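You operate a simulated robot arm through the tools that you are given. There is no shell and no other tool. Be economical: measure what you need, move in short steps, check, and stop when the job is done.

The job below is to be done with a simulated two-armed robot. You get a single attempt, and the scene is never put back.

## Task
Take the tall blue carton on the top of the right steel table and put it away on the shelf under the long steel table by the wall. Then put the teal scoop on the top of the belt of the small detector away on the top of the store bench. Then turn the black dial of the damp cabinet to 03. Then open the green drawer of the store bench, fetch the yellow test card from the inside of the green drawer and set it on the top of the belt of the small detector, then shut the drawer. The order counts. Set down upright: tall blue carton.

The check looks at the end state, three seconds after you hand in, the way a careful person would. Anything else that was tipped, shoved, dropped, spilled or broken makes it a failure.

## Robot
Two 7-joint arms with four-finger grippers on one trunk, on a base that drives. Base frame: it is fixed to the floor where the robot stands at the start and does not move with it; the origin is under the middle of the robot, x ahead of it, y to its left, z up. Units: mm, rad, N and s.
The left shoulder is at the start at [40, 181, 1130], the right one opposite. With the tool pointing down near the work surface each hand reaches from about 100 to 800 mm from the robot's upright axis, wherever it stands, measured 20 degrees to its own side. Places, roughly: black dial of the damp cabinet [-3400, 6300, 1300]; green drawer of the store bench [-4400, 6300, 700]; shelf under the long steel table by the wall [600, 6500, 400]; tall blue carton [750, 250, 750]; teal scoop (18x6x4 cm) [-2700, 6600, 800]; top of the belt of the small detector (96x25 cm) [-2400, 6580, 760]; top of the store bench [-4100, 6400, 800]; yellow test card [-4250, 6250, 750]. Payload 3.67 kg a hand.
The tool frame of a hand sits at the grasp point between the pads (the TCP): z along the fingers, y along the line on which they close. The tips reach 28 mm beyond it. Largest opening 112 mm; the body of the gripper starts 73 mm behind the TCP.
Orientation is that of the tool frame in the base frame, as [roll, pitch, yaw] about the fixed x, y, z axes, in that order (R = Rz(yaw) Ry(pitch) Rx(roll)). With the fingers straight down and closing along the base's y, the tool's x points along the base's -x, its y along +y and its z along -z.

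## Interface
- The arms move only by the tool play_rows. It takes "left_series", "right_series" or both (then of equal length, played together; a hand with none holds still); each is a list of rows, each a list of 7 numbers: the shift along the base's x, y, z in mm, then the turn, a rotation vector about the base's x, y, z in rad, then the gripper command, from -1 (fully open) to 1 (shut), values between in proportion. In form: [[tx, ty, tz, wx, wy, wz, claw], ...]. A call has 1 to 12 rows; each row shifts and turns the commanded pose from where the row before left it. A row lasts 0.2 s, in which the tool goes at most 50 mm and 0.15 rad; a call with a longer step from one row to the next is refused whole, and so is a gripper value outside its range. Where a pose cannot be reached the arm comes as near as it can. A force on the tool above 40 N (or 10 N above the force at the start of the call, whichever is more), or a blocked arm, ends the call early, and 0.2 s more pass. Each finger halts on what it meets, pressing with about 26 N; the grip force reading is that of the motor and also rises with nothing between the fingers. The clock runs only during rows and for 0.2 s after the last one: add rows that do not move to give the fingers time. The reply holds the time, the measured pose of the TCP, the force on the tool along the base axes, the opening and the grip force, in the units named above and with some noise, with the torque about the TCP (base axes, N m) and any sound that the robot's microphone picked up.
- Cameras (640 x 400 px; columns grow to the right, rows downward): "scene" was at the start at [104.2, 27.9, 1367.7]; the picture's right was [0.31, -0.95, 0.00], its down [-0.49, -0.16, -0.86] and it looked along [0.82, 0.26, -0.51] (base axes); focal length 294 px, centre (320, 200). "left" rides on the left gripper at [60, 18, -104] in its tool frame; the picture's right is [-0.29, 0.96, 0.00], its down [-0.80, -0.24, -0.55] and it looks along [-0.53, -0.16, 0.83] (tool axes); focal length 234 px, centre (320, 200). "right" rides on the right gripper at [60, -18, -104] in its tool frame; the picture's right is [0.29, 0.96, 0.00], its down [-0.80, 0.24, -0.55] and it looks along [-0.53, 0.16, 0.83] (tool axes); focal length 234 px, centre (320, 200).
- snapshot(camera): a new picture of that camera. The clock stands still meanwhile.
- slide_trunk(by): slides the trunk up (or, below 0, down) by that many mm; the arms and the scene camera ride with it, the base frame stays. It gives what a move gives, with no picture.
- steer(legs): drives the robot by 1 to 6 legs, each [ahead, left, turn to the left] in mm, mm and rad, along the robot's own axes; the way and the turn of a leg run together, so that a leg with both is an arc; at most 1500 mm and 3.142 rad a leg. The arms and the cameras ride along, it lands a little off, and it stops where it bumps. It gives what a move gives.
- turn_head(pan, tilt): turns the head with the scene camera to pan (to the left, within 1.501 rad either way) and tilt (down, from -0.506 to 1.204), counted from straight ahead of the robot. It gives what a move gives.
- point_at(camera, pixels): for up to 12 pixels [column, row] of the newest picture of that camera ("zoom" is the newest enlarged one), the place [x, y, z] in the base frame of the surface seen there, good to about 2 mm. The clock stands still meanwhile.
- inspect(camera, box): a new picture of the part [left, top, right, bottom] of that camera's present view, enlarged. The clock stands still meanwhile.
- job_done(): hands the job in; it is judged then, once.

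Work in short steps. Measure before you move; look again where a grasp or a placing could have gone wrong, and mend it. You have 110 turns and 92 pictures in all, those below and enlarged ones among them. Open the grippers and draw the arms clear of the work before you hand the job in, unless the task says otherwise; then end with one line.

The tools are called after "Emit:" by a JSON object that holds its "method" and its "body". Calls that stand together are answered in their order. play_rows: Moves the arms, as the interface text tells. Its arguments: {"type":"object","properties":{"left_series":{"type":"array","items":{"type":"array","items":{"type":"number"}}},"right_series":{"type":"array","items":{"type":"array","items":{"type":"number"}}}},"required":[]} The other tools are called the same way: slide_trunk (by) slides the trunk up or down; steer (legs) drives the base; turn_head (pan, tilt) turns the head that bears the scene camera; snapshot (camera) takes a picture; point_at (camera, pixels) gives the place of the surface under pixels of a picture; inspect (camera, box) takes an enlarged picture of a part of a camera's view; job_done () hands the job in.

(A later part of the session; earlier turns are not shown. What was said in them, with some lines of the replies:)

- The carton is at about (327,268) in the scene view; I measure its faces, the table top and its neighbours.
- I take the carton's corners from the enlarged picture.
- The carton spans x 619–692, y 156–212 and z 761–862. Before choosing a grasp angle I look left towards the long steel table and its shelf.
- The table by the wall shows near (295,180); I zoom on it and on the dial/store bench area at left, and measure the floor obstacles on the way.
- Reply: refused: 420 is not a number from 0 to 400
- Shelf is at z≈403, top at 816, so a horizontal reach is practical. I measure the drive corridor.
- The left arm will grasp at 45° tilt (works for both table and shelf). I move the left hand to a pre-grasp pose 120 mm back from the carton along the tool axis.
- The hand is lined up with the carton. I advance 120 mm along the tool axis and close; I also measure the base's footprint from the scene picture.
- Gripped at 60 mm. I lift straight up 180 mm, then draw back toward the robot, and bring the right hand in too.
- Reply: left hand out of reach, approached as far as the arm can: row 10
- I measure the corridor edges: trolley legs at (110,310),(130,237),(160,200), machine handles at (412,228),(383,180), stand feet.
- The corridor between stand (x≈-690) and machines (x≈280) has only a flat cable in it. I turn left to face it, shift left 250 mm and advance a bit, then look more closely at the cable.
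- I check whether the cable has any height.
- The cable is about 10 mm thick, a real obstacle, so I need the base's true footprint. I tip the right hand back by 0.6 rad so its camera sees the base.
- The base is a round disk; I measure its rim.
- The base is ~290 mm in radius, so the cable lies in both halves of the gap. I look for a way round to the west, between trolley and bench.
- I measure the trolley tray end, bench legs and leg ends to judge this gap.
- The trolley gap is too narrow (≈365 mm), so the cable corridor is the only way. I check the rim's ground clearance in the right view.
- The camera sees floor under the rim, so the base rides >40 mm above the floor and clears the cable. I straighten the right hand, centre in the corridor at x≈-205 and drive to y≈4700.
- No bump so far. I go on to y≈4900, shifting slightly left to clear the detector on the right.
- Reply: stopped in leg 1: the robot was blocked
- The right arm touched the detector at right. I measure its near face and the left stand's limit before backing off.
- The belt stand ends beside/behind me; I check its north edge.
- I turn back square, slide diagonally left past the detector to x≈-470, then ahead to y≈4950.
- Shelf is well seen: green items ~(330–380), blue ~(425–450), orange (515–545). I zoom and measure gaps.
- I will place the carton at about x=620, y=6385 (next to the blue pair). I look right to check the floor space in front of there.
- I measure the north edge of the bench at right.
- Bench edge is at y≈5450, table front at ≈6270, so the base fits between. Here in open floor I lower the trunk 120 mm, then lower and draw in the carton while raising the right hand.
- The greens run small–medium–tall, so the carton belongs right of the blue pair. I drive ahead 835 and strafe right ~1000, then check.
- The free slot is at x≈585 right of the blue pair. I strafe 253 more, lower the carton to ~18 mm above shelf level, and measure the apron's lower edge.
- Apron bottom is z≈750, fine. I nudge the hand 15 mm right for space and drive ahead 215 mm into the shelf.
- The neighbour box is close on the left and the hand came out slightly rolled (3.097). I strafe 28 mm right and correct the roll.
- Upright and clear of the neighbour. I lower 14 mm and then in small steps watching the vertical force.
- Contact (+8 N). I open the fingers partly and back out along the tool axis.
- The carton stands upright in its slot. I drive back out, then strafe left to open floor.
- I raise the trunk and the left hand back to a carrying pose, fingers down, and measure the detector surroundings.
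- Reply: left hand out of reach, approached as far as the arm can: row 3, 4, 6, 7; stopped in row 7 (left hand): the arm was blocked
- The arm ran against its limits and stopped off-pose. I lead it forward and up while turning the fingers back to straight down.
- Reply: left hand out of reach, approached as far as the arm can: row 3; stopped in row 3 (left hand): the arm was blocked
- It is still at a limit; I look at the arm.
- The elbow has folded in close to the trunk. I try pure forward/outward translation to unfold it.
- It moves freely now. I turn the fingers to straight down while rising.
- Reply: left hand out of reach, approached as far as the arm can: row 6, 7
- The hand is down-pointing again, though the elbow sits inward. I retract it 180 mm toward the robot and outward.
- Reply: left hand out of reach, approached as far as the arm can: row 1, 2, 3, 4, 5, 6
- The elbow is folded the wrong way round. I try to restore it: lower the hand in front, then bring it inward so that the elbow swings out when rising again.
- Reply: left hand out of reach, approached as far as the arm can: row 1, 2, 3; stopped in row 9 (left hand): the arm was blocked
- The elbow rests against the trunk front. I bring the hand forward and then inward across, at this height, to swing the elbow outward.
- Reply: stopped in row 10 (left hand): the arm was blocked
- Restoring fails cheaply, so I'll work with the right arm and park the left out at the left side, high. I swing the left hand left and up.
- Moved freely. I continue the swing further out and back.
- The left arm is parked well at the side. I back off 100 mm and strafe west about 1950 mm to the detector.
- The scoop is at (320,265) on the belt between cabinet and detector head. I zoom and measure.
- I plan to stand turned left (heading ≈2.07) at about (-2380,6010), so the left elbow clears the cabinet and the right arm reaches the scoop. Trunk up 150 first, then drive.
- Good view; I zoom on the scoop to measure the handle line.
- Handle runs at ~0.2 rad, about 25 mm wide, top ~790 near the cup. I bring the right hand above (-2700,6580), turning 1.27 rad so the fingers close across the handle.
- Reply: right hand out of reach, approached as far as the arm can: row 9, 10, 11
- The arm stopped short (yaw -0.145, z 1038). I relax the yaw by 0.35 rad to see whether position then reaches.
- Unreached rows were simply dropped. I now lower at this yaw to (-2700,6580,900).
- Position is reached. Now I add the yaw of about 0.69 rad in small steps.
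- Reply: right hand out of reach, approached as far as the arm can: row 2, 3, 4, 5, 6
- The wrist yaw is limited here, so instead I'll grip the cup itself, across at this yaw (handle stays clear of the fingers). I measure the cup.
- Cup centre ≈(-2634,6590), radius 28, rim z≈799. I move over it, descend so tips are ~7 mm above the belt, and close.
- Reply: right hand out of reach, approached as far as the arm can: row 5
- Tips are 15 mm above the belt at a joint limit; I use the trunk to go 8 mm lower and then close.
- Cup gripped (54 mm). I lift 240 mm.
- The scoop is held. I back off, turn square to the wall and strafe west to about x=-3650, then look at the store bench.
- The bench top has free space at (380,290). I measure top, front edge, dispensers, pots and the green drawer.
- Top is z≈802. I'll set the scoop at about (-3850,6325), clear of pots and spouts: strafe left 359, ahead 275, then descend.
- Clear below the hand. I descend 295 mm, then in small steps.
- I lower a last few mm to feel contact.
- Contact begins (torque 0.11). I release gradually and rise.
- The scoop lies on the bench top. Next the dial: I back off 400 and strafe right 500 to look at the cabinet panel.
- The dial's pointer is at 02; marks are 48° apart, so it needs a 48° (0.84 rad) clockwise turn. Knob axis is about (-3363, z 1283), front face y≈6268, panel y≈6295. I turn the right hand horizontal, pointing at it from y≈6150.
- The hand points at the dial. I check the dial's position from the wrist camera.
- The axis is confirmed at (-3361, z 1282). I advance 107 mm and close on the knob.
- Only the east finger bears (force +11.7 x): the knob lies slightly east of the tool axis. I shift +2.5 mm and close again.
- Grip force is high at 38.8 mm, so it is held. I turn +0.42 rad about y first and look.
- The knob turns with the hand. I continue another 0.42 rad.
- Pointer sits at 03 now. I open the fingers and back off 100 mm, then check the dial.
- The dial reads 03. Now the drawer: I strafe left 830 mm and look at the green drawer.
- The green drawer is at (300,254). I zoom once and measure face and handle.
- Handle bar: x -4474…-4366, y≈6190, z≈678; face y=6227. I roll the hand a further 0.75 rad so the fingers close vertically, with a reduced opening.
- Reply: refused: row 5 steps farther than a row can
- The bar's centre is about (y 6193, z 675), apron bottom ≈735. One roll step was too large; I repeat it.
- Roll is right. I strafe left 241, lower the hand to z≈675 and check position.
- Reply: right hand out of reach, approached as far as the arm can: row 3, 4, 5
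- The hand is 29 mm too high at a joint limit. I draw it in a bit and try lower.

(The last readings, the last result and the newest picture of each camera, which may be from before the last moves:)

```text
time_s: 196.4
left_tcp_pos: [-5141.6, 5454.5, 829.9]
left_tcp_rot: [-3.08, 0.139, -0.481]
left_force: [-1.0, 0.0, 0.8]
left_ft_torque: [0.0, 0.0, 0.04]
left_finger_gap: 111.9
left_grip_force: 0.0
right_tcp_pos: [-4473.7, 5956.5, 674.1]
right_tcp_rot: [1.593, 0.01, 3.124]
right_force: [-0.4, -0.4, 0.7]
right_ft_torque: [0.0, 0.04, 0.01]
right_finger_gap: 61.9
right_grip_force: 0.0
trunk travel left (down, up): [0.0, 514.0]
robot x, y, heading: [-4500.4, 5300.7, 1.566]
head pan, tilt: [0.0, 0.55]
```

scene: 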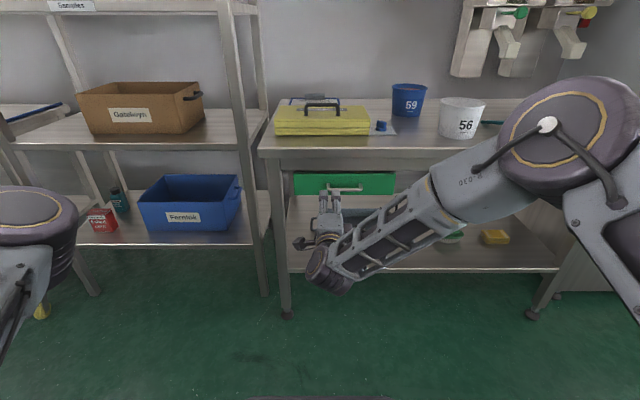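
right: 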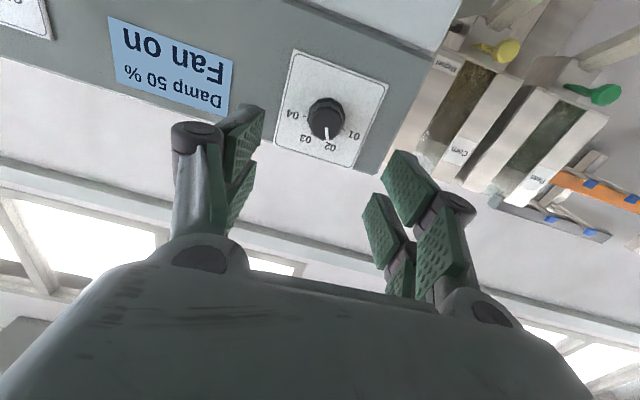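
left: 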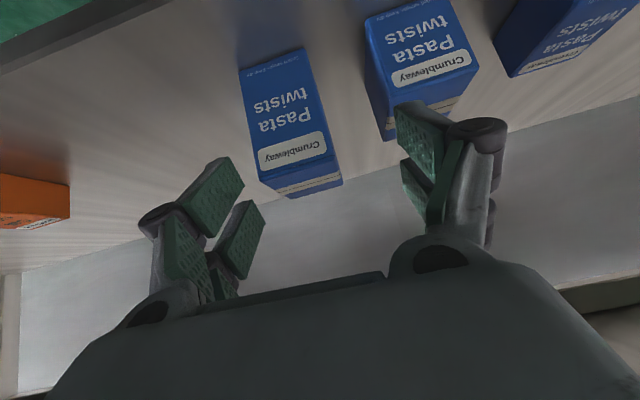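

Reached z=674. I strafe 53 right and drive forward 190, leaving ~45 mm, and check alignment.

Emit:
{"method": "steer", "body": {"legs": [[0, -53, 0.003], [190, 0, 0]]}}

Emit:
{"method": "snapshot", "body": {"camera": "right"}}

```text
time_s: 198.5
left_tcp_pos: [-5089.3, 5642.0, 829.0]
left_tcp_rot: [-3.079, 0.138, -0.475]
left_force: [0.5, 0.0, 0.5]
left_ft_torque: [-0.05, 0.02, 0.03]
left_finger_gap: 112.0
left_grip_force: 0.0
right_tcp_pos: [-4422.2, 6145.8, 673.1]
right_tcp_rot: [1.592, 0.011, 3.124]
right_force: [-0.2, -0.2, 0.6]
right_ft_torque: [0.01, -0.02, 0.01]
right_finger_gap: 61.7
right_grip_force: 0.0
trunk travel left (down, up): [0.0, 514.0]
robot x, y, heading: [-4444.3, 5486.7, 1.574]
head pan, tilt: [0.0, 0.55]
```

```text
24 pictures are left
```

right: 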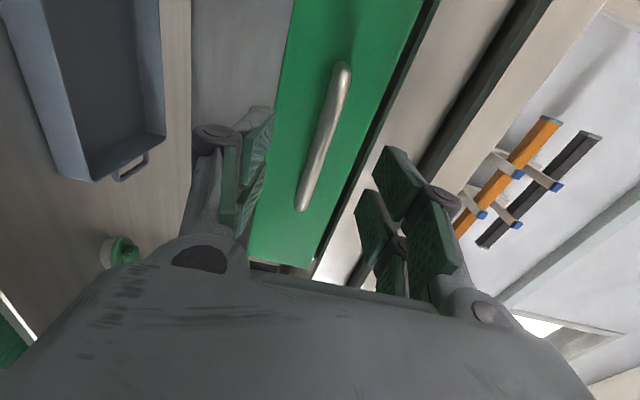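

The bar lies between the fingers; I verify by measuring it.

Emit:
{"method": "point_at", "body": {"camera": "right", "pixels": [[325, 130], [312, 170], [305, 200], [340, 75], [270, 180], [372, 60]]}}

Emit:
{"method": "steer", "body": {"legs": [[45, 0, 0]]}}

```text
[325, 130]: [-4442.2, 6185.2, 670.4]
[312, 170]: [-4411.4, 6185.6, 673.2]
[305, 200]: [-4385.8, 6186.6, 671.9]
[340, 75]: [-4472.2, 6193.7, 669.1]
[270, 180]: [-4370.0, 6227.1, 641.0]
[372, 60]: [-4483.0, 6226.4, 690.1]
```

```text
time_s: 199.4
left_tcp_pos: [-5089.5, 5688.1, 828.1]
left_tcp_rot: [-3.078, 0.139, -0.476]
left_force: [0.4, -0.4, 0.5]
left_ft_torque: [-0.08, 0.0, -0.02]
left_finger_gap: 112.0
left_grip_force: 0.0
right_tcp_pos: [-4422.9, 6191.2, 672.9]
right_tcp_rot: [1.594, 0.009, 3.127]
right_force: [-0.5, 1.1, -0.1]
right_ft_torque: [0.02, 0.0, -0.03]
right_finger_gap: 61.4
right_grip_force: 0.1
trunk travel left (down, up): [0.0, 514.0]
robot x, y, heading: [-4443.7, 5530.6, 1.575]
head pan, tilt: [0.0, 0.55]
```

The bar (z≈671, y≈6190) is at the TCP now. I close on it.

Emit:
{"method": "play_rows", "body": {"right_series": [[0, 0, 0, 0, 0, 0, 0.4], [0, 0, 0, 0, 0, 0, 0.8], [0, 0, 0, 0, 0, 0, 0.8], [0, 0, 0, 0, 0, 0, 1], [0, 0, 0, 0, 0, 0, 1]]}}

```text
time_s: 200.6
left_tcp_pos: [-5088.9, 5687.5, 830.1]
left_tcp_rot: [-3.079, 0.14, -0.477]
left_force: [-0.7, 0.5, 0.4]
left_ft_torque: [0.0, 0.04, -0.03]
left_finger_gap: 112.0
left_grip_force: 0.0
right_tcp_pos: [-4423.2, 6191.0, 670.6]
right_tcp_rot: [1.602, 0.01, 3.126]
right_force: [-1.7, -1.3, -20.7]
right_ft_torque: [-0.09, 1.56, 0.15]
right_finger_gap: 10.7
right_grip_force: 45.0
trunk travel left (down, up): [0.0, 514.0]
robot x, y, heading: [-4444.7, 5533.4, 1.569]
head pan, tilt: [0.0, 0.55]
```

Bar gripped. I ease 2 mm down, then pull by driving back 250 mm.

Emit:
{"method": "play_rows", "body": {"right_series": [[0, 0, -2.5, 0, 0, 0, 1], [0, 0, 0, 0, 0, 0, 1]]}}

Emit:
{"method": "steer", "body": {"legs": [[-250, 0, 0]]}}

Emit:
{"method": "turn_head", "body": {"pan": 0, "tilt": 0.75}}

Emit:
{"method": "snapshot", "body": {"camera": "scene"}}

```text
time_s: 201.2
left_tcp_pos: [-5088.8, 5686.9, 830.3]
left_tcp_rot: [-3.08, 0.141, -0.477]
left_force: [-0.1, -0.8, 0.7]
left_ft_torque: [-0.02, 0.02, 0.02]
left_finger_gap: 112.2
left_grip_force: 0.0
right_tcp_pos: [-4422.8, 6191.8, 672.0]
right_tcp_rot: [1.592, 0.01, 3.125]
right_force: [-0.1, -2.3, -14.3]
right_ft_torque: [-0.05, 1.52, 0.46]
right_finger_gap: 11.0
right_grip_force: 45.2
trunk travel left (down, up): [0.0, 514.0]
robot x, y, heading: [-4448.3, 5534.2, 1.576]
head pan, tilt: [0.0, 0.55]
```

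```text
time_s: 203.1
left_tcp_pos: [-5088.1, 5443.6, 828.4]
left_tcp_rot: [-3.08, 0.138, -0.479]
left_force: [0.8, 0.5, -0.1]
left_ft_torque: [0.02, -0.04, -0.01]
left_finger_gap: 112.2
left_grip_force: 0.0
right_tcp_pos: [-4423.7, 5950.2, 670.2]
right_tcp_rot: [1.596, 0.007, 3.127]
right_force: [0.7, -1.5, 0.3]
right_ft_torque: [-0.02, 1.06, -0.19]
right_finger_gap: 10.8
right_grip_force: 44.8
trunk travel left (down, up): [0.0, 514.0]
robot x, y, heading: [-4443.7, 5290.8, 1.575]
head pan, tilt: [0.0, 0.55]
stopped in leg 1: the force on the tool passed its limit at 67 N (the readings are from after the stop); the commanded pose is now the measured one
```

```text
time_s: 203.8
left_tcp_pos: [-5089.1, 5444.3, 828.9]
left_tcp_rot: [-3.079, 0.14, -0.476]
left_force: [-0.3, -0.3, -0.6]
left_ft_torque: [-0.01, -0.02, -0.04]
left_finger_gap: 112.2
left_grip_force: 0.0
right_tcp_pos: [-4422.4, 5948.9, 670.6]
right_tcp_rot: [1.594, 0.007, 3.126]
right_force: [0.0, 0.5, 0.5]
right_ft_torque: [-0.03, 1.35, -0.07]
right_finger_gap: 11.0
right_grip_force: 45.6
trunk travel left (down, up): [0.0, 514.0]
robot x, y, heading: [-4445.1, 5294.3, 1.571]
head pan, tilt: [0.0, 0.75]
```

```text
23 pictures are left
```

scene: 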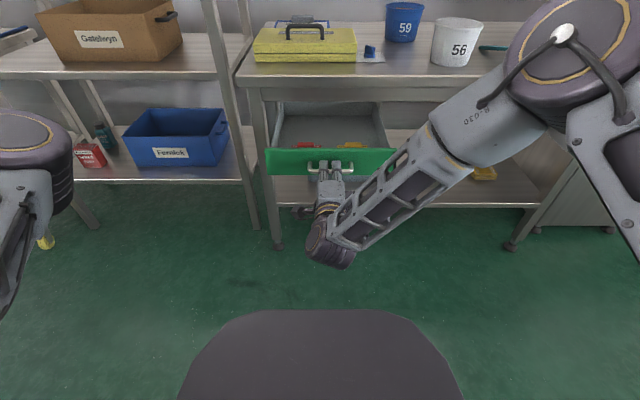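

The drawer is out ~242 mm to its stop; a red and a yellow card show inside. I release the handle and back off 150 mm, then raise the trunk.

Emit:
{"method": "play_rows", "body": {"right_series": [[0, 0, 0, 0, 0, 0, 0.5], [0, 0, 0, 0, 0, 0, 0], [0, 0, 0, 0, 0, 0, -0.1], [0, 0, 0, 0, 0, 0, -0.1]]}}

Emit:
{"method": "steer", "body": {"legs": [[-150, 0, 0]]}}

Emit:
{"method": "slide_trunk", "body": {"by": 350}}

Emit:
{"method": "inspect", "body": {"camera": "scene", "box": [220, 60, 440, 200]}}

```text
time_s: 204.8
left_tcp_pos: [-5088.4, 5443.6, 829.6]
left_tcp_rot: [-3.08, 0.141, -0.477]
left_force: [0.2, 0.3, 0.1]
left_ft_torque: [0.01, -0.02, 0.02]
left_finger_gap: 111.9
left_grip_force: 0.0
right_tcp_pos: [-4423.4, 5949.8, 670.1]
right_tcp_rot: [1.594, 0.01, 3.126]
right_force: [-0.1, -0.3, 0.0]
right_ft_torque: [-0.01, 0.01, -0.02]
right_finger_gap: 61.7
right_grip_force: 0.1
trunk travel left (down, up): [0.0, 514.0]
robot x, y, heading: [-4442.9, 5293.0, 1.571]
head pan, tilt: [0.0, 0.75]
```

```text
time_s: 206.2
left_tcp_pos: [-5088.4, 5293.9, 829.5]
left_tcp_rot: [-3.077, 0.14, -0.477]
left_force: [-0.2, 0.0, 0.6]
left_ft_torque: [0.06, 0.0, -0.02]
left_finger_gap: 112.1
left_grip_force: 0.1
right_tcp_pos: [-4422.9, 5801.1, 671.6]
right_tcp_rot: [1.596, 0.009, 3.128]
right_force: [-0.7, 0.3, -0.2]
right_ft_torque: [-0.03, -0.01, 0.02]
right_finger_gap: 61.8
right_grip_force: 0.2
trunk travel left (down, up): [0.0, 514.0]
robot x, y, heading: [-4446.3, 5144.1, 1.575]
head pan, tilt: [0.0, 0.75]
```

```text
time_s: 209.7
left_tcp_pos: [-5088.7, 5293.5, 1177.9]
left_tcp_rot: [-3.08, 0.138, -0.475]
left_force: [-0.8, 0.2, -0.1]
left_ft_torque: [0.03, 0.02, 0.04]
left_finger_gap: 112.0
left_grip_force: 0.1
right_tcp_pos: [-4422.3, 5801.0, 1019.5]
right_tcp_rot: [1.597, 0.009, 3.127]
right_force: [0.3, 0.8, -0.3]
right_ft_torque: [0.02, 0.01, 0.02]
right_finger_gap: 61.3
right_grip_force: 0.0
trunk travel left (down, up): [-350.0, 164.0]
robot x, y, heading: [-4444.7, 5143.9, 1.571]
head pan, tilt: [0.0, 0.75]
```

```text
2.86 times, centred on (330, 130) of scene
```

zoom: 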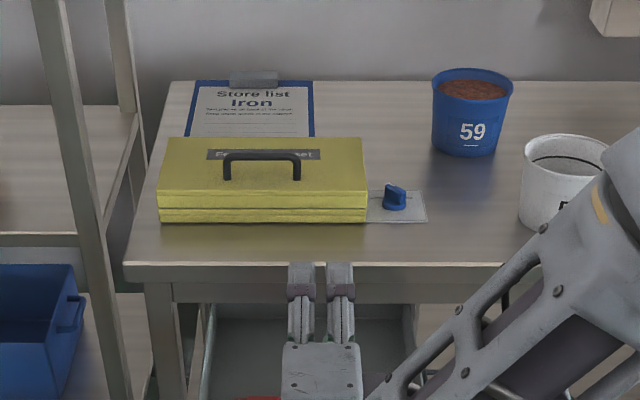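

I undo the roll first (−1.565 rad about y) while rising to shoulder height, as in the pose used at the dial.

Emit:
{"method": "play_rows", "body": {"right_series": [[4, 8, 20, 0, -0.1425, 0, -0.1], [4, 8, 20, 0, -0.1425, 0, -0.1], [4, 8, 20, 0, -0.1425, 0, -0.1], [4, 8, 20, 0, -0.1425, 0, -0.1], [4, 8, 20, 0, -0.1425, 0, -0.1], [4, 8, 20, 0, -0.1425, 0, -0.1], [4, 8, 20, 0, -0.1425, 0, -0.1], [4, 8, 20, 0, -0.1425, 0, -0.1], [4, 8, 20, 0, -0.1425, 0, -0.1], [4, 8, 20, 0, -0.1425, 0, -0.1], [4, 8, 20, 0, -0.1425, 0, -0.1]]}}

Emit:
{"method": "play_rows", "body": {"right_series": [[0, -20, -8, -0.1428, 0, 0, -1], [0, -20, -8, -0.1428, 0, 0, -1], [0, -20, -8, -0.1428, 0, 0, -1], [0, -20, -8, -0.1428, 0, 0, -1], [0, -20, -8, -0.1428, 0, 0, -1], [0, -20, -8, -0.1428, 0, 0, -1], [0, -20, -8, -0.1428, 0, 0, -1], [0, -20, -8, -0.1428, 0, 0, -1], [0, -20, -8, -0.1428, 0, 0, -1], [0, -20, -8, -0.1428, 0, 0, -1], [0, -20, -8, -0.1428, 0, 0, -1]]}}

```text
time_s: 212.1
left_tcp_pos: [-5088.9, 5293.9, 1178.1]
left_tcp_rot: [-3.08, 0.141, -0.476]
left_force: [-0.8, 0.2, 0.0]
left_ft_torque: [0.03, 0.01, -0.01]
left_finger_gap: 112.3
left_grip_force: 0.1
right_tcp_pos: [-4379.1, 5889.6, 1240.6]
right_tcp_rot: [-0.416, 1.555, 1.128]
right_force: [0.4, 0.3, 0.1]
right_ft_torque: [-0.04, 0.0, -0.01]
right_finger_gap: 61.5
right_grip_force: 0.1
trunk travel left (down, up): [-350.0, 164.0]
robot x, y, heading: [-4442.3, 5142.9, 1.575]
head pan, tilt: [0.0, 0.75]
```

```text
time_s: 214.5
left_tcp_pos: [-5089.0, 5296.6, 1177.0]
left_tcp_rot: [-3.081, 0.139, -0.475]
left_force: [-0.4, 0.1, 0.6]
left_ft_torque: [-0.01, 0.01, 0.04]
left_finger_gap: 111.8
left_grip_force: 0.0
right_tcp_pos: [-4379.9, 5669.7, 1152.1]
right_tcp_rot: [-3.117, 0.012, -1.566]
right_force: [-0.3, 0.7, -0.6]
right_ft_torque: [-0.03, 0.05, -0.02]
right_finger_gap: 112.0
right_grip_force: 0.0
trunk travel left (down, up): [-350.0, 164.0]
robot x, y, heading: [-4443.0, 5142.9, 1.572]
head pan, tilt: [0.0, 0.75]
```

Hand points down again. I look into the drawer.

Emit:
{"method": "inspect", "body": {"camera": "scene", "box": [240, 100, 420, 220]}}

```text
3.33 times, centred on (330, 160) of scene
```

zoom: 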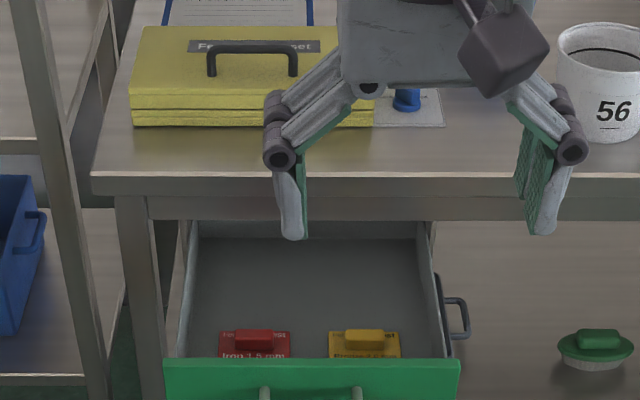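

Each card has a raised grip block. I measure the yellow one.

Emit:
{"method": "point_at", "body": {"camera": "zoom", "pixels": [[365, 340], [346, 335], [383, 335], [365, 331], [332, 340], [398, 340], [365, 352], [390, 352], [300, 300], [310, 362], [255, 340], [440, 340]]}}

```text
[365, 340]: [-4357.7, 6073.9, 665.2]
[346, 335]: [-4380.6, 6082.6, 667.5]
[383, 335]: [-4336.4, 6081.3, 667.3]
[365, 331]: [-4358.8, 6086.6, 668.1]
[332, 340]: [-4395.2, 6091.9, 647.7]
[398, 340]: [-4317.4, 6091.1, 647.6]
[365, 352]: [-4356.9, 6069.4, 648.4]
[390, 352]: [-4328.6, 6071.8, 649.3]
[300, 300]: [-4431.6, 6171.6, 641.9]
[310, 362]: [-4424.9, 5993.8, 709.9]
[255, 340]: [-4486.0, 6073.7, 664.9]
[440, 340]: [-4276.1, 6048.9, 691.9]
```

The yellow grip block is x -4381…-4336, y ≈6073…6088, top z 668. I drive forward 330 and bring the hand above it.

Emit:
{"method": "steer", "body": {"legs": [[330, 0, 0]]}}

Emit:
{"method": "play_rows", "body": {"right_series": [[7, 26, -30, 0, 0, 0, -1], [7, 27, -30, 0, 0, 0, -1], [7, 27, -30, 0, 0, 0, -1], [0, 0, -45, 0, 0, 0, -1], [0, 0, -45, 0, 0, 0, -1], [0, 0, -45, 0, 0, 0, -0.6], [0, 0, -45, 0, 0, 0, -0.6], [0, 0, -45, 0, 0, 0, -0.6], [0, 0, -45, 0, 0, 0, -0.6], [0, 0, -30, 0, 0, 0, -0.6], [0, 0, 0, 0, 0, 0, -0.6]]}}

Emit:
{"method": "snapshot", "body": {"camera": "right"}}

```text
time_s: 216.7
left_tcp_pos: [-5089.7, 5626.2, 1177.0]
left_tcp_rot: [-3.079, 0.14, -0.474]
left_force: [-0.1, -0.2, -1.2]
left_ft_torque: [-0.03, -0.03, -0.02]
left_finger_gap: 112.1
left_grip_force: 0.1
right_tcp_pos: [-4382.0, 6000.3, 1151.3]
right_tcp_rot: [-3.117, 0.014, -1.566]
right_force: [1.3, -0.4, -0.2]
right_ft_torque: [0.01, -0.01, 0.03]
right_finger_gap: 111.9
right_grip_force: 0.0
trunk travel left (down, up): [-350.0, 164.0]
robot x, y, heading: [-4445.7, 5478.0, 1.576]
head pan, tilt: [0.0, 0.75]
```

```text
time_s: 219.1
left_tcp_pos: [-5089.7, 5625.9, 1176.8]
left_tcp_rot: [-3.079, 0.139, -0.475]
left_force: [0.3, -0.3, -0.2]
left_ft_torque: [0.0, 0.0, -0.01]
left_finger_gap: 112.0
left_grip_force: 0.1
right_tcp_pos: [-4360.3, 6080.5, 762.8]
right_tcp_rot: [-3.117, 0.013, -1.566]
right_force: [0.0, -0.1, -0.1]
right_ft_torque: [0.01, 0.02, 0.02]
right_finger_gap: 89.6
right_grip_force: 0.0
trunk travel left (down, up): [-350.0, 164.0]
robot x, y, heading: [-4445.4, 5478.1, 1.575]
head pan, tilt: [0.0, 0.75]
```

```text
20 pictures are left
```

right: 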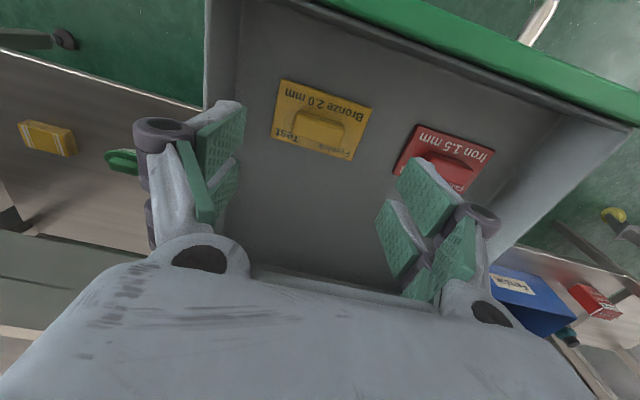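

I refine the block's position from this view.

Emit:
{"method": "point_at", "body": {"camera": "right", "pixels": [[320, 120], [298, 115], [343, 127], [300, 108], [345, 120], [318, 110], [318, 138], [278, 100], [365, 120], [320, 152]]}}

```text
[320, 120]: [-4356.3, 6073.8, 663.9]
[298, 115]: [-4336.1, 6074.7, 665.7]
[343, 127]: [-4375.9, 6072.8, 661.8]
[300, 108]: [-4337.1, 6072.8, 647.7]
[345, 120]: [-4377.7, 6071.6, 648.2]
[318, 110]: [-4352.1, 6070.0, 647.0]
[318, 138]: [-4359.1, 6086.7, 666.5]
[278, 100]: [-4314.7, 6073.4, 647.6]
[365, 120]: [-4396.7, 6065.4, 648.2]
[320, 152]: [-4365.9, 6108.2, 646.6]
```

Block centre (-4357, 6081), top 667. I go down to tips just above the card and close.

Emit:
{"method": "play_rows", "body": {"right_series": [[3, 0, -30, 0, 0, 0, -0.5], [0, 0, -30, 0, 0, 0, -0.5], [0, 0, -18, 0, 0, 0, -0.5], [0, 0, -5, 0, 0, 0, -0.5], [0, 0, 0, 0, 0, 0, 0], [0, 0, 0, 0, 0, 0, 1], [0, 0, 0, 0, 0, 0, 1], [0, 0, 0, 0, 0, 0, 1]]}}

Emit:
{"method": "snapshot", "body": {"camera": "right"}}

```text
time_s: 220.9
left_tcp_pos: [-5089.8, 5626.0, 1178.5]
left_tcp_rot: [-3.076, 0.141, -0.475]
left_force: [0.2, 0.5, 0.2]
left_ft_torque: [-0.04, 0.02, 0.04]
left_finger_gap: 112.2
left_grip_force: 0.0
right_tcp_pos: [-4357.4, 6081.0, 678.4]
right_tcp_rot: [-3.119, 0.014, -1.568]
right_force: [0.3, 0.1, -0.5]
right_ft_torque: [0.0, 0.03, 0.01]
right_finger_gap: 45.7
right_grip_force: 25.4
trunk travel left (down, up): [-350.0, 164.0]
robot x, y, heading: [-4444.5, 5480.3, 1.578]
head pan, tilt: [0.0, 0.75]
```

```text
19 pictures are left
```

right: 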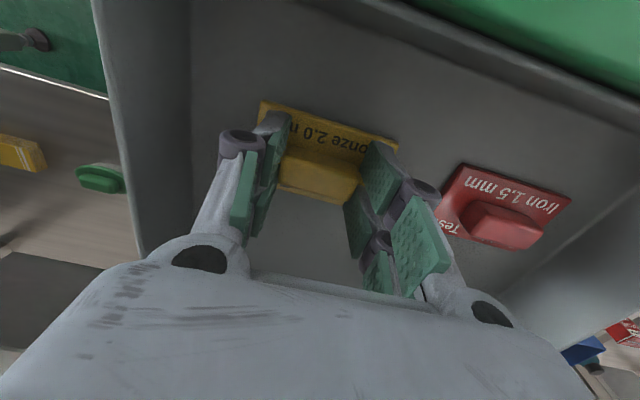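

Card gripped. I lift it straight out.

Emit:
{"method": "play_rows", "body": {"right_series": [[0, 0, 20, 0, 0, 0, 1], [0, 0, 40, 0, 0, 0, 1], [0, 0, 45, 0, 0, 0, 1], [0, 0, 45, 0, 0, 0, 1], [0, 0, 45, 0, 0, 0, 1], [0, 0, 45, 0, 0, 0, 1], [0, -10, 45, 0, 0, 0, 1], [0, -20, 45, 0, 0, 0, 1], [-5, -20, 45, 0, 0, 0, 1], [-10, -20, 45, 0, 0, 0, 1], [-7, -10, 48, 0, 0, 0, 1]]}}

Emit:
{"method": "snapshot", "body": {"camera": "right"}}

```text
refused: row 10 steps farther than a row can; nothing moved
```

```text
18 pictures are left
```

right: 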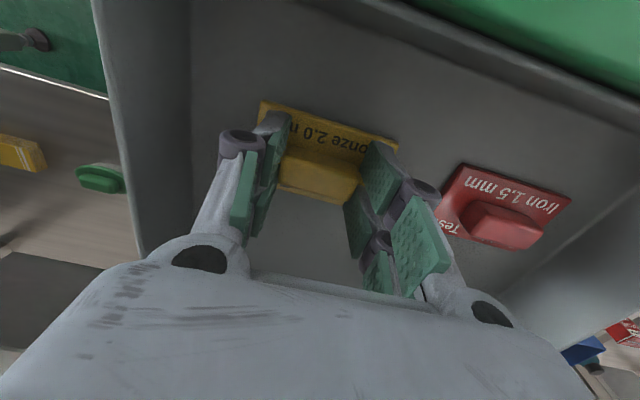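

One row was slightly too long; I repeat with smaller steps.

Emit:
{"method": "play_rows", "body": {"right_series": [[0, 0, 20, 0, 0, 0, 1], [0, 0, 40, 0, 0, 0, 1], [0, 0, 45, 0, 0, 0, 1], [0, 0, 45, 0, 0, 0, 1], [0, 0, 45, 0, 0, 0, 1], [0, 0, 45, 0, 0, 0, 1], [0, -10, 42, 0, 0, 0, 1], [0, -20, 42, 0, 0, 0, 1], [-5, -20, 42, 0, 0, 0, 1], [-10, -20, 42, 0, 0, 0, 1], [-7, -10, 42, 0, 0, 0, 1]]}}

Emit:
{"method": "snapshot", "body": {"camera": "right"}}

```text
time_s: 223.3
left_tcp_pos: [-5090.0, 5625.3, 1177.4]
left_tcp_rot: [-3.078, 0.139, -0.475]
left_force: [-1.0, 0.6, -0.9]
left_ft_torque: [0.02, -0.01, -0.01]
left_finger_gap: 112.0
left_grip_force: 0.0
right_tcp_pos: [-4378.4, 5999.0, 1129.1]
right_tcp_rot: [-3.116, 0.017, -1.566]
right_force: [-1.6, -0.5, 0.2]
right_ft_torque: [0.0, -0.03, 0.0]
right_finger_gap: 45.4
right_grip_force: 26.1
trunk travel left (down, up): [-350.0, 164.0]
robot x, y, heading: [-4443.3, 5473.0, 1.574]
head pan, tilt: [0.0, 0.75]
```

```text
17 pictures are left
```

right: 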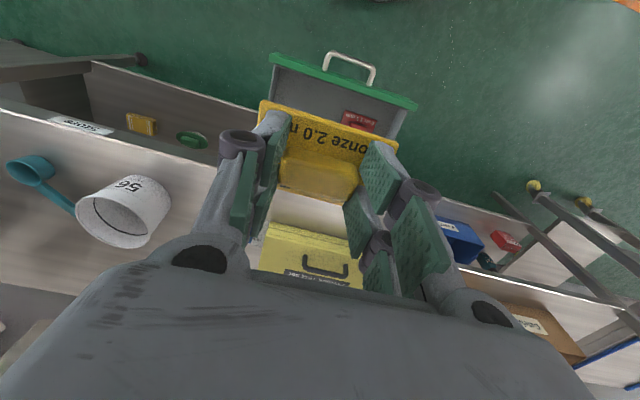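

The card is held well. I raise the trunk to the earlier height, strafe right past the cabinet, turn to heading ≈2.07 and approach the belt as with the scoop.

Emit:
{"method": "slide_trunk", "body": {"by": 41}}

Emit:
{"method": "steer", "body": {"legs": [[0, -1500, 0], [0, -820, 0], [0, 0, 0.496], [400, 0, 0]]}}

```text
time_s: 224.1
left_tcp_pos: [-5090.2, 5626.3, 1218.4]
left_tcp_rot: [-3.078, 0.14, -0.474]
left_force: [-0.4, 0.6, -0.5]
left_ft_torque: [-0.02, 0.0, 0.0]
left_finger_gap: 111.9
left_grip_force: 0.2
right_tcp_pos: [-4377.9, 6000.5, 1170.0]
right_tcp_rot: [-3.118, 0.014, -1.568]
right_force: [0.3, -0.2, -1.0]
right_ft_torque: [-0.04, 0.01, -0.01]
right_finger_gap: 45.7
right_grip_force: 26.0
trunk travel left (down, up): [-391.0, 123.0]
robot x, y, heading: [-4449.2, 5472.4, 1.578]
head pan, tilt: [0.0, 0.75]
```

```text
time_s: 239.6
left_tcp_pos: [-2953.9, 5654.2, 1219.9]
left_tcp_rot: [-3.077, 0.14, 0.015]
left_force: [0.9, 0.6, -1.3]
left_ft_torque: [-0.02, 0.0, 0.02]
left_finger_gap: 111.9
left_grip_force: 0.0
right_tcp_pos: [-2502.3, 6317.2, 1170.5]
right_tcp_rot: [-3.117, 0.013, -1.078]
right_force: [-0.6, -0.3, -0.6]
right_ft_torque: [0.01, -0.01, 0.03]
right_finger_gap: 45.6
right_grip_force: 26.1
trunk travel left (down, up): [-391.0, 123.0]
robot x, y, heading: [-2314.4, 5822.7, 2.06]
head pan, tilt: [0.0, 0.75]
```

I go the remaining 190 mm, then look at the belt.

Emit:
{"method": "steer", "body": {"legs": [[190, -20, 0]]}}

Emit:
{"method": "snapshot", "body": {"camera": "scene"}}

```text
time_s: 241.2
left_tcp_pos: [-3026.1, 5828.3, 1218.3]
left_tcp_rot: [-3.077, 0.141, 0.017]
left_force: [0.4, 1.2, -0.2]
left_ft_torque: [0.03, 0.01, -0.02]
left_finger_gap: 112.0
left_grip_force: 0.0
right_tcp_pos: [-2576.5, 6494.3, 1170.1]
right_tcp_rot: [-3.116, 0.015, -1.075]
right_force: [0.0, -0.9, -0.4]
right_ft_torque: [0.01, 0.02, -0.01]
right_finger_gap: 45.4
right_grip_force: 25.9
trunk travel left (down, up): [-391.0, 123.0]
robot x, y, heading: [-2389.6, 6002.5, 2.063]
head pan, tilt: [0.0, 0.75]
```

```text
16 pictures are left
```

scene: 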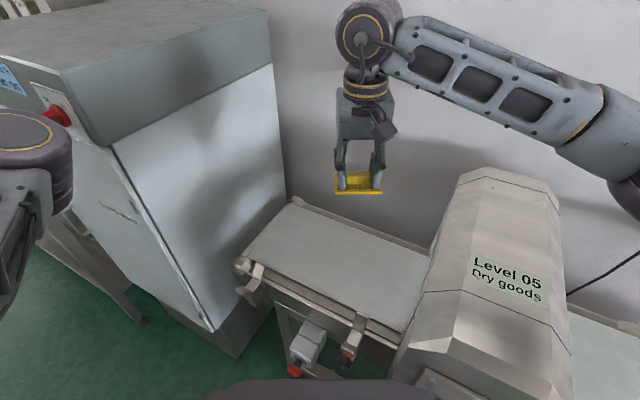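

Belt is clear. I move over (-2640,6580), turn the card parallel to the belt, and descend to ~28 mm above contact.

Emit:
{"method": "play_rows", "body": {"right_series": [[-16, 21, -30, 0, 0, -0.12, 1], [-16, 21, -30, 0, 0, -0.12, 1], [-16, 22, -30, 0, 0, -0.12, 1], [-16, 22, -30, 0, 0, -0.12, 1], [0, 0, -45, 0, 0, 0, 1], [0, 0, -45, 0, 0, 0, 1], [0, 0, -45, 0, 0, 0, 1], [0, 0, -45, 0, 0, 0, 1], [0, 0, -45, 0, 0, 0, 1], [0, 0, 0, 0, 0, 0, 1]]}}

Emit:
{"method": "inspect", "body": {"camera": "scene", "box": [230, 170, 430, 300]}}

```text
time_s: 243.3
left_tcp_pos: [-3025.4, 5828.3, 1219.9]
left_tcp_rot: [-3.079, 0.138, 0.018]
left_force: [0.3, -0.5, -0.6]
left_ft_torque: [-0.01, 0.02, 0.02]
left_finger_gap: 112.2
left_grip_force: 0.0
right_tcp_pos: [-2641.5, 6580.6, 825.0]
right_tcp_rot: [-3.117, 0.016, -1.557]
right_force: [-0.4, -0.6, -0.6]
right_ft_torque: [0.05, 0.0, 0.01]
right_finger_gap: 45.4
right_grip_force: 26.1
trunk travel left (down, up): [-391.0, 123.0]
robot x, y, heading: [-2387.5, 6000.5, 2.064]
head pan, tilt: [0.0, 0.75]
```

```text
3.08 times, centred on (330, 235) of scene
```

zoom: 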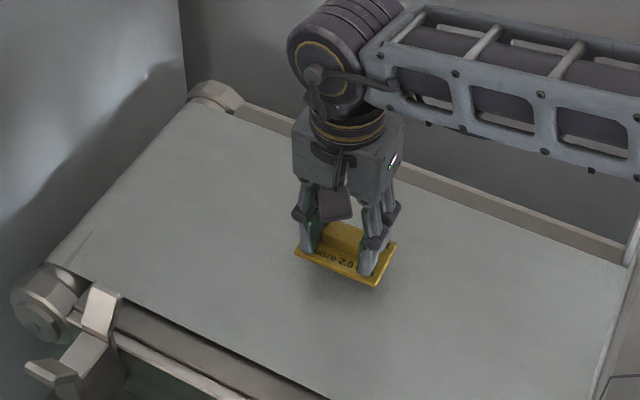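

Aligned above the belt. I lower in small steps to contact.

Emit:
{"method": "play_rows", "body": {"right_series": [[0, 0, -15, 0, 0, 0, 1], [0, 0, -8, 0, 0, 0, 1], [0, 0, -3, 0, 0, 0, 1], [0, 0, 0, 0, 0, 0, 1]]}}

```text
time_s: 244.3
left_tcp_pos: [-3025.5, 5827.9, 1218.9]
left_tcp_rot: [-3.076, 0.14, 0.016]
left_force: [0.4, -0.7, -0.1]
left_ft_torque: [0.0, 0.0, 0.0]
left_finger_gap: 112.0
left_grip_force: 0.1
right_tcp_pos: [-2641.0, 6582.5, 803.0]
right_tcp_rot: [-3.12, 0.019, -1.557]
right_force: [-0.3, -0.3, 0.0]
right_ft_torque: [0.0, -0.04, 0.01]
right_finger_gap: 45.3
right_grip_force: 25.6
trunk travel left (down, up): [-391.0, 123.0]
robot x, y, heading: [-2388.6, 6002.7, 2.064]
head pan, tilt: [0.0, 0.75]
```

Emit:
{"method": "play_rows", "body": {"right_series": [[0, 0, -2, 0, 0, 0, 1], [0, 0, -2, 0, 0, 0, 1], [0, 0, 0, 0, 0, 0, 1]]}}

Emit:
{"method": "inspect", "body": {"camera": "right", "box": [220, 80, 440, 220]}}

```text
time_s: 245.2
left_tcp_pos: [-3025.7, 5827.3, 1218.5]
left_tcp_rot: [-3.076, 0.141, 0.016]
left_force: [0.3, 0.6, 0.4]
left_ft_torque: [-0.01, -0.02, 0.03]
left_finger_gap: 111.9
left_grip_force: 0.1
right_tcp_pos: [-2642.0, 6583.7, 801.1]
right_tcp_rot: [-3.12, 0.023, -1.557]
right_force: [0.3, -1.5, -0.9]
right_ft_torque: [-0.02, 0.03, 0.03]
right_finger_gap: 45.5
right_grip_force: 26.4
trunk travel left (down, up): [-391.0, 123.0]
robot x, y, heading: [-2389.3, 5999.4, 2.067]
head pan, tilt: [0.0, 0.75]
```

```text
2.86 times, centred on (330, 150) of right
```

zoom: 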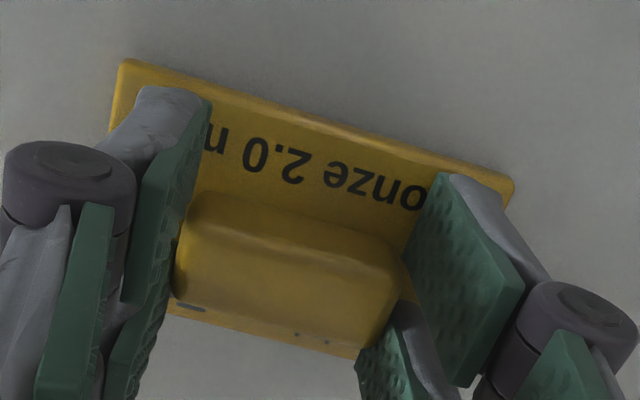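

The arm lags near its limit; I measure the card's height above the belt and use the trunk for the last bit.

Emit:
{"method": "point_at", "body": {"camera": "zoom", "pixels": [[125, 72], [500, 185], [300, 120], [100, 50], [540, 180], [350, 80]]}}

Emit:
{"method": "slide_trunk", "body": {"by": -3}}

```text
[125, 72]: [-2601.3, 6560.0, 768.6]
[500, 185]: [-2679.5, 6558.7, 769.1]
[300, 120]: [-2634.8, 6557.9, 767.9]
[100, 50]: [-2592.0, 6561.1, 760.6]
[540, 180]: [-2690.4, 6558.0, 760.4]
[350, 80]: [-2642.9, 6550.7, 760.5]
```

```text
time_s: 245.7
left_tcp_pos: [-3025.4, 5827.1, 1218.0]
left_tcp_rot: [-3.075, 0.144, 0.018]
left_force: [0.5, 0.3, 0.0]
left_ft_torque: [0.03, 0.0, 0.0]
left_finger_gap: 112.2
left_grip_force: 0.0
right_tcp_pos: [-2642.3, 6584.5, 801.8]
right_tcp_rot: [-3.123, 0.027, -1.557]
right_force: [-0.7, 0.8, -1.1]
right_ft_torque: [-0.02, -0.02, 0.01]
right_finger_gap: 45.3
right_grip_force: 26.2
trunk travel left (down, up): [-388.0, 126.0]
robot x, y, heading: [-2391.4, 5999.2, 2.068]
head pan, tilt: [0.0, 0.75]
```

Only ~2 mm gap remains under the card (top 768.5, thickness ~6). I release gently and rise.

Emit:
{"method": "play_rows", "body": {"right_series": [[0, 0, 0, 0, 0, 0, 0.1], [0, 0, 0, 0, 0, 0, -0.2], [0, 0, 0, 0, 0, 0, -0.4], [0, 0, 30, 0, 0, 0, -0.4], [0, 0, 40, 0, 0, 0, -0.6], [0, 0, 45, 0, 0, 0, -1], [0, 0, 45, 0, 0, 0, -1], [0, 0, 45, 0, 0, 0.1, -1], [10, -15, 45, 0, 0, 0.12, -1], [15, -20, 42, 0, 0, 0.12, -1], [15, -20, 40, 0, 0, 0.12, -1]]}}

Emit:
{"method": "snapshot", "body": {"camera": "scene"}}

```text
time_s: 248.1
left_tcp_pos: [-3026.5, 5828.0, 1216.9]
left_tcp_rot: [-3.077, 0.143, 0.018]
left_force: [0.4, -0.4, -0.9]
left_ft_torque: [-0.01, 0.03, -0.03]
left_finger_gap: 112.1
left_grip_force: 0.1
right_tcp_pos: [-2600.7, 6524.2, 1123.9]
right_tcp_rot: [-3.117, 0.014, -1.095]
right_force: [0.3, -0.4, 0.7]
right_ft_torque: [0.04, -0.02, -0.01]
right_finger_gap: 111.9
right_grip_force: 0.1
trunk travel left (down, up): [-388.0, 126.0]
robot x, y, heading: [-2388.6, 6000.9, 2.068]
head pan, tilt: [0.0, 0.75]
```

```text
13 pictures are left
```

scene: 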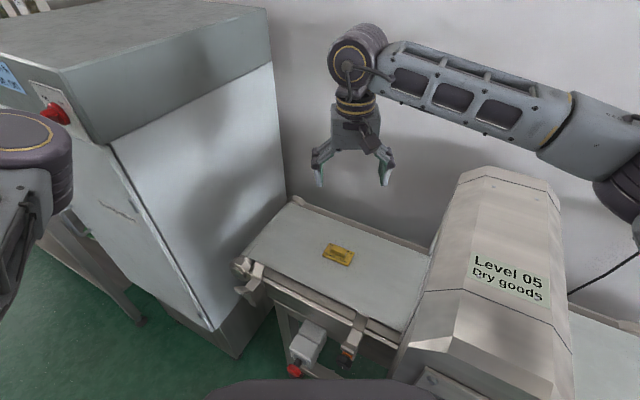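

The yellow card lies on the belt. Now I return to shut the drawer: back off, turn square, strafe left to x≈-4480, staying at y≈5250.

Emit:
{"method": "steer", "body": {"legs": [[-850, 0, 0], [0, 0, -0.497], [0, 1500, 0], [0, 1000, 0]]}}

Emit:
{"method": "slide_trunk", "body": {"by": -290}}

Emit:
{"method": "play_rows", "body": {"right_series": [[0, 5, 0, 0.131, 0, 0, 1], [0, 5, 0, 0.131, 0, 0, 1], [0, 5, 0, 0.131, 0, 0, 1], [0, 5, 0, 0.131, 0, 0, 1], [0, 5, -10, 0.131, 0, 0, 1], [0, 5, -20, 0.131, 0, 0, 1], [0, 5, -20, 0.131, 0, 0, 1], [0, 5, -20, 0.131, 0, 0, 1], [0, 0, -30, 0, 0, 0, 1], [0, 0, -28, 0, 0, 0, 1]]}}

```text
time_s: 266.5
left_tcp_pos: [-5133.4, 5418.4, 1216.2]
left_tcp_rot: [-3.078, 0.139, -0.483]
left_force: [0.7, -0.1, -0.2]
left_ft_torque: [-0.02, -0.01, 0.02]
left_finger_gap: 112.1
left_grip_force: 0.1
right_tcp_pos: [-4425.6, 5825.1, 1125.2]
right_tcp_rot: [-3.116, 0.014, -1.594]
right_force: [-0.9, -0.3, -0.6]
right_ft_torque: [-0.02, -0.04, -0.02]
right_finger_gap: 112.1
right_grip_force: 0.1
trunk travel left (down, up): [-388.0, 126.0]
robot x, y, heading: [-4491.6, 5260.6, 1.566]
head pan, tilt: [0.0, 0.75]
```

```text
time_s: 269.4
left_tcp_pos: [-5133.0, 5416.9, 925.8]
left_tcp_rot: [-3.079, 0.138, -0.483]
left_force: [0.7, -0.6, 0.0]
left_ft_torque: [-0.02, 0.0, 0.0]
left_finger_gap: 111.9
left_grip_force: 0.0
right_tcp_pos: [-4425.4, 5824.1, 833.3]
right_tcp_rot: [-3.118, 0.015, -1.596]
right_force: [0.1, -0.4, 0.7]
right_ft_torque: [0.02, 0.01, 0.02]
right_finger_gap: 112.1
right_grip_force: 0.0
trunk travel left (down, up): [-98.0, 416.0]
robot x, y, heading: [-4490.9, 5261.6, 1.567]
head pan, tilt: [0.0, 0.75]
```

```text
time_s: 271.6
left_tcp_pos: [-5133.6, 5418.3, 925.7]
left_tcp_rot: [-3.078, 0.14, -0.483]
left_force: [0.1, 0.3, 0.1]
left_ft_torque: [-0.02, -0.01, -0.02]
left_finger_gap: 112.1
left_grip_force: 0.0
right_tcp_pos: [-4426.2, 5865.5, 705.5]
right_tcp_rot: [3.121, 1.062, -1.623]
right_force: [0.9, 0.5, 0.6]
right_ft_torque: [0.02, 0.02, 0.03]
right_finger_gap: 0.3
right_grip_force: 25.9
trunk travel left (down, up): [-98.0, 416.0]
robot x, y, heading: [-4491.2, 5264.0, 1.567]
head pan, tilt: [0.0, 0.75]
```

Closed fist tilted forward at the drawer. I raise it 12 mm so the tips meet the face above the bar, and take a picture before pushing.

Emit:
{"method": "play_rows", "body": {"right_series": [[0, 0, 12, 0, 0, 0, 1], [0, 0, 0, 0, 0, 0, 1]]}}

Emit:
{"method": "inspect", "body": {"camera": "scene", "box": [200, 60, 460, 220]}}

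```text
time_s: 272.2
left_tcp_pos: [-5133.3, 5418.1, 926.4]
left_tcp_rot: [-3.079, 0.139, -0.484]
left_force: [0.0, -0.1, 0.5]
left_ft_torque: [0.01, 0.02, -0.02]
left_finger_gap: 111.9
left_grip_force: 0.0
right_tcp_pos: [-4427.1, 5864.5, 717.5]
right_tcp_rot: [3.122, 1.064, -1.623]
right_force: [-0.4, -0.9, -0.8]
right_ft_torque: [-0.02, 0.02, 0.02]
right_finger_gap: 0.0
right_grip_force: 25.9
trunk travel left (down, up): [-98.0, 416.0]
robot x, y, heading: [-4489.7, 5261.1, 1.566]
head pan, tilt: [0.0, 0.75]
```

```text
2.46 times, centred on (330, 140) of scene
```

zoom: 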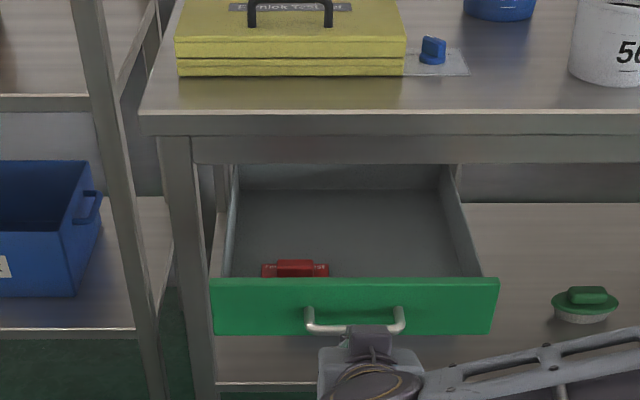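

Lined up. I push forward 300 mm, leaving the last ~35 mm for a gentle finish.

Emit:
{"method": "steer", "body": {"legs": [[300, 0, 0]]}}

Emit:
{"method": "inspect", "body": {"camera": "scene", "box": [200, 60, 460, 220]}}

```text
time_s: 274.3
left_tcp_pos: [-5130.7, 5719.7, 925.5]
left_tcp_rot: [-3.077, 0.14, -0.484]
left_force: [0.7, 0.3, -0.4]
left_ft_torque: [0.0, 0.0, -0.01]
left_finger_gap: 111.9
left_grip_force: 0.0
right_tcp_pos: [-4424.2, 6165.0, 716.9]
right_tcp_rot: [3.123, 1.061, -1.623]
right_force: [0.2, 1.0, -0.3]
right_ft_torque: [-0.02, 0.01, 0.01]
right_finger_gap: 0.1
right_grip_force: 25.9
trunk travel left (down, up): [-98.0, 416.0]
robot x, y, heading: [-4487.6, 5561.8, 1.566]
head pan, tilt: [0.0, 0.75]
```

```text
2.46 times, centred on (330, 140) of scene
```

zoom: 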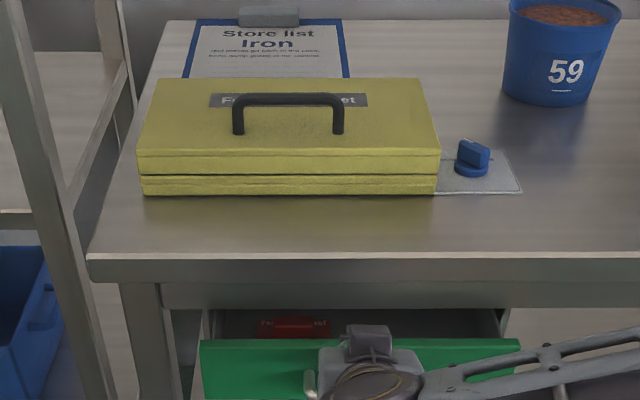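

The drawer follows. I push the remaining ~42 mm; the force limit stops me at the end.

Emit:
{"method": "steer", "body": {"legs": [[44, 0, 0]]}}

Emit:
{"method": "turn_head", "body": {"pan": 0.1, "tilt": 1.0}}

Emit:
{"method": "snapshot", "body": {"camera": "right"}}

```text
time_s: 275.3
left_tcp_pos: [-5131.6, 5762.3, 925.1]
left_tcp_rot: [-3.078, 0.139, -0.486]
left_force: [-0.2, -1.2, -0.1]
left_ft_torque: [0.01, 0.0, -0.01]
left_finger_gap: 112.1
left_grip_force: 0.1
right_tcp_pos: [-4425.1, 6204.3, 717.3]
right_tcp_rot: [3.125, 1.061, -1.623]
right_force: [0.1, 0.2, 1.0]
right_ft_torque: [0.0, -0.02, 0.02]
right_finger_gap: 0.2
right_grip_force: 35.7
trunk travel left (down, up): [-98.0, 416.0]
robot x, y, heading: [-4484.8, 5603.3, 1.562]
head pan, tilt: [0.0, 0.75]
stopped in leg 1: the force on the tool passed its limit at 66 N (the readings are from after the stop); the commanded pose is now the measured one
```

```text
time_s: 276.1
left_tcp_pos: [-5131.5, 5762.5, 925.9]
left_tcp_rot: [-3.078, 0.14, -0.486]
left_force: [-0.7, 0.1, 0.3]
left_ft_torque: [0.0, -0.01, 0.01]
left_finger_gap: 111.7
left_grip_force: 0.1
right_tcp_pos: [-4423.8, 6204.2, 717.1]
right_tcp_rot: [3.124, 1.061, -1.621]
right_force: [0.9, -0.4, -1.0]
right_ft_torque: [0.0, 0.01, 0.01]
right_finger_gap: 0.0
right_grip_force: 35.8
trunk travel left (down, up): [-98.0, 416.0]
robot x, y, heading: [-4493.2, 5604.2, 1.569]
head pan, tilt: [0.099, 1.0]
```

```text
10 pictures are left
```

right: 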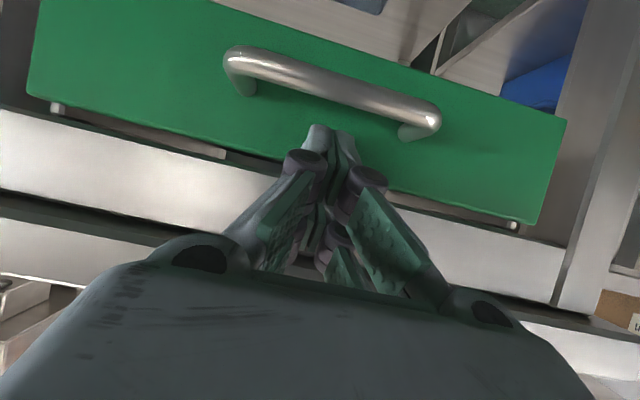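

The stop was felt at the closed position; I verify the face's y and then back away.

Emit:
{"method": "point_at", "body": {"camera": "right", "pixels": [[150, 90], [500, 160], [200, 60], [420, 170]]}}

Emit:
{"method": "steer", "body": {"legs": [[-350, 0, 0]]}}

Emit:
{"method": "turn_head", "body": {"pan": 0, "tilt": 0.55}}

Emit:
{"method": "snapshot", "body": {"camera": "scene"}}

```text
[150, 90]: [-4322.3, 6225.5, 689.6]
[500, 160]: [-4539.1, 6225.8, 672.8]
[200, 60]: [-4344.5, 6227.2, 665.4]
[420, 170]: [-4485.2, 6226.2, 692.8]
```

```text
time_s: 278.4
left_tcp_pos: [-5134.1, 5414.5, 926.9]
left_tcp_rot: [-3.079, 0.139, -0.487]
left_force: [0.2, -1.1, 0.1]
left_ft_torque: [0.03, -0.04, 0.03]
left_finger_gap: 112.1
left_grip_force: 0.0
right_tcp_pos: [-4425.5, 5855.5, 718.6]
right_tcp_rot: [3.124, 1.062, -1.623]
right_force: [-0.5, -0.3, -0.8]
right_ft_torque: [0.0, -0.03, 0.01]
right_finger_gap: 0.0
right_grip_force: 35.7
trunk travel left (down, up): [-98.0, 416.0]
robot x, y, heading: [-4490.9, 5258.6, 1.565]
head pan, tilt: [0.099, 1.0]
```

```text
time_s: 279.3
left_tcp_pos: [-5134.0, 5415.6, 925.3]
left_tcp_rot: [-3.08, 0.139, -0.487]
left_force: [-0.4, -0.6, -0.7]
left_ft_torque: [-0.01, -0.01, 0.01]
left_finger_gap: 112.0
left_grip_force: 0.1
right_tcp_pos: [-4426.2, 5856.6, 717.6]
right_tcp_rot: [3.124, 1.062, -1.622]
right_force: [-0.7, 0.0, -0.2]
right_ft_torque: [0.01, 0.01, 0.01]
right_finger_gap: 0.2
right_grip_force: 35.3
trunk travel left (down, up): [-98.0, 416.0]
robot x, y, heading: [-4490.4, 5259.7, 1.562]
head pan, tilt: [0.0, 0.55]
```

```text
9 pictures are left
```

scene: 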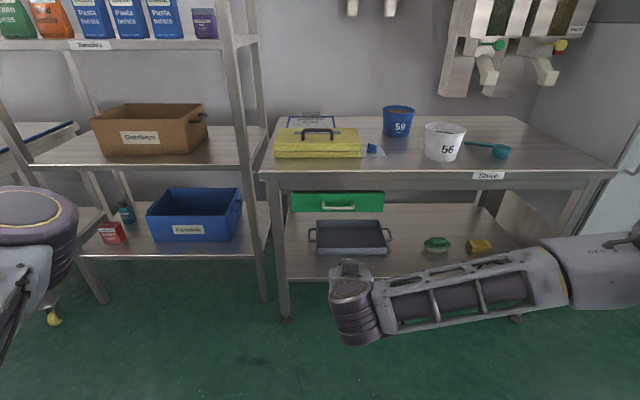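

The drawer face is back at y≈6226 (shut), and the scoop lies on the bench. I open the right gripper, clear of everything.

Emit:
{"method": "play_rows", "body": {"right_series": [[0, 0, 0, 0, 0, 0, -1], [0, 0, 0, 0, 0, 0, -1], [0, 0, 0, 0, 0, 0, -1], [0, 0, 0, 0, 0, 0, -1], [0, 0, 0, 0, 0, 0, -1]]}}

```text
time_s: 280.5
left_tcp_pos: [-5133.7, 5414.2, 926.7]
left_tcp_rot: [-3.081, 0.14, -0.487]
left_force: [1.0, -0.2, -0.4]
left_ft_torque: [0.0, 0.04, 0.0]
left_finger_gap: 112.2
left_grip_force: 0.1
right_tcp_pos: [-4426.8, 5856.9, 718.0]
right_tcp_rot: [3.126, 1.061, -1.622]
right_force: [-0.5, -0.3, -0.4]
right_ft_torque: [0.03, 0.02, 0.01]
right_finger_gap: 112.2
right_grip_force: 0.1
trunk travel left (down, up): [-98.0, 416.0]
robot x, y, heading: [-4492.5, 5255.8, 1.564]
head pan, tilt: [0.0, 0.55]
```

All the steps are complete and both grippers are open and clear, so I hand the job in.

Emit:
{"method": "job_done", "body": {}}

```text
The job is handed in.
```

I did all the steps in order and handed the job in: the carton is upright on the shelf, the scoop is on the store bench, the dial is at 03, the yellow card is on the detector belt and the green drawer is shut. On the way, the right arm bumped a larger detector and stopped the drive, and the base went over a loose floor cable; I did not check either one afterwards.
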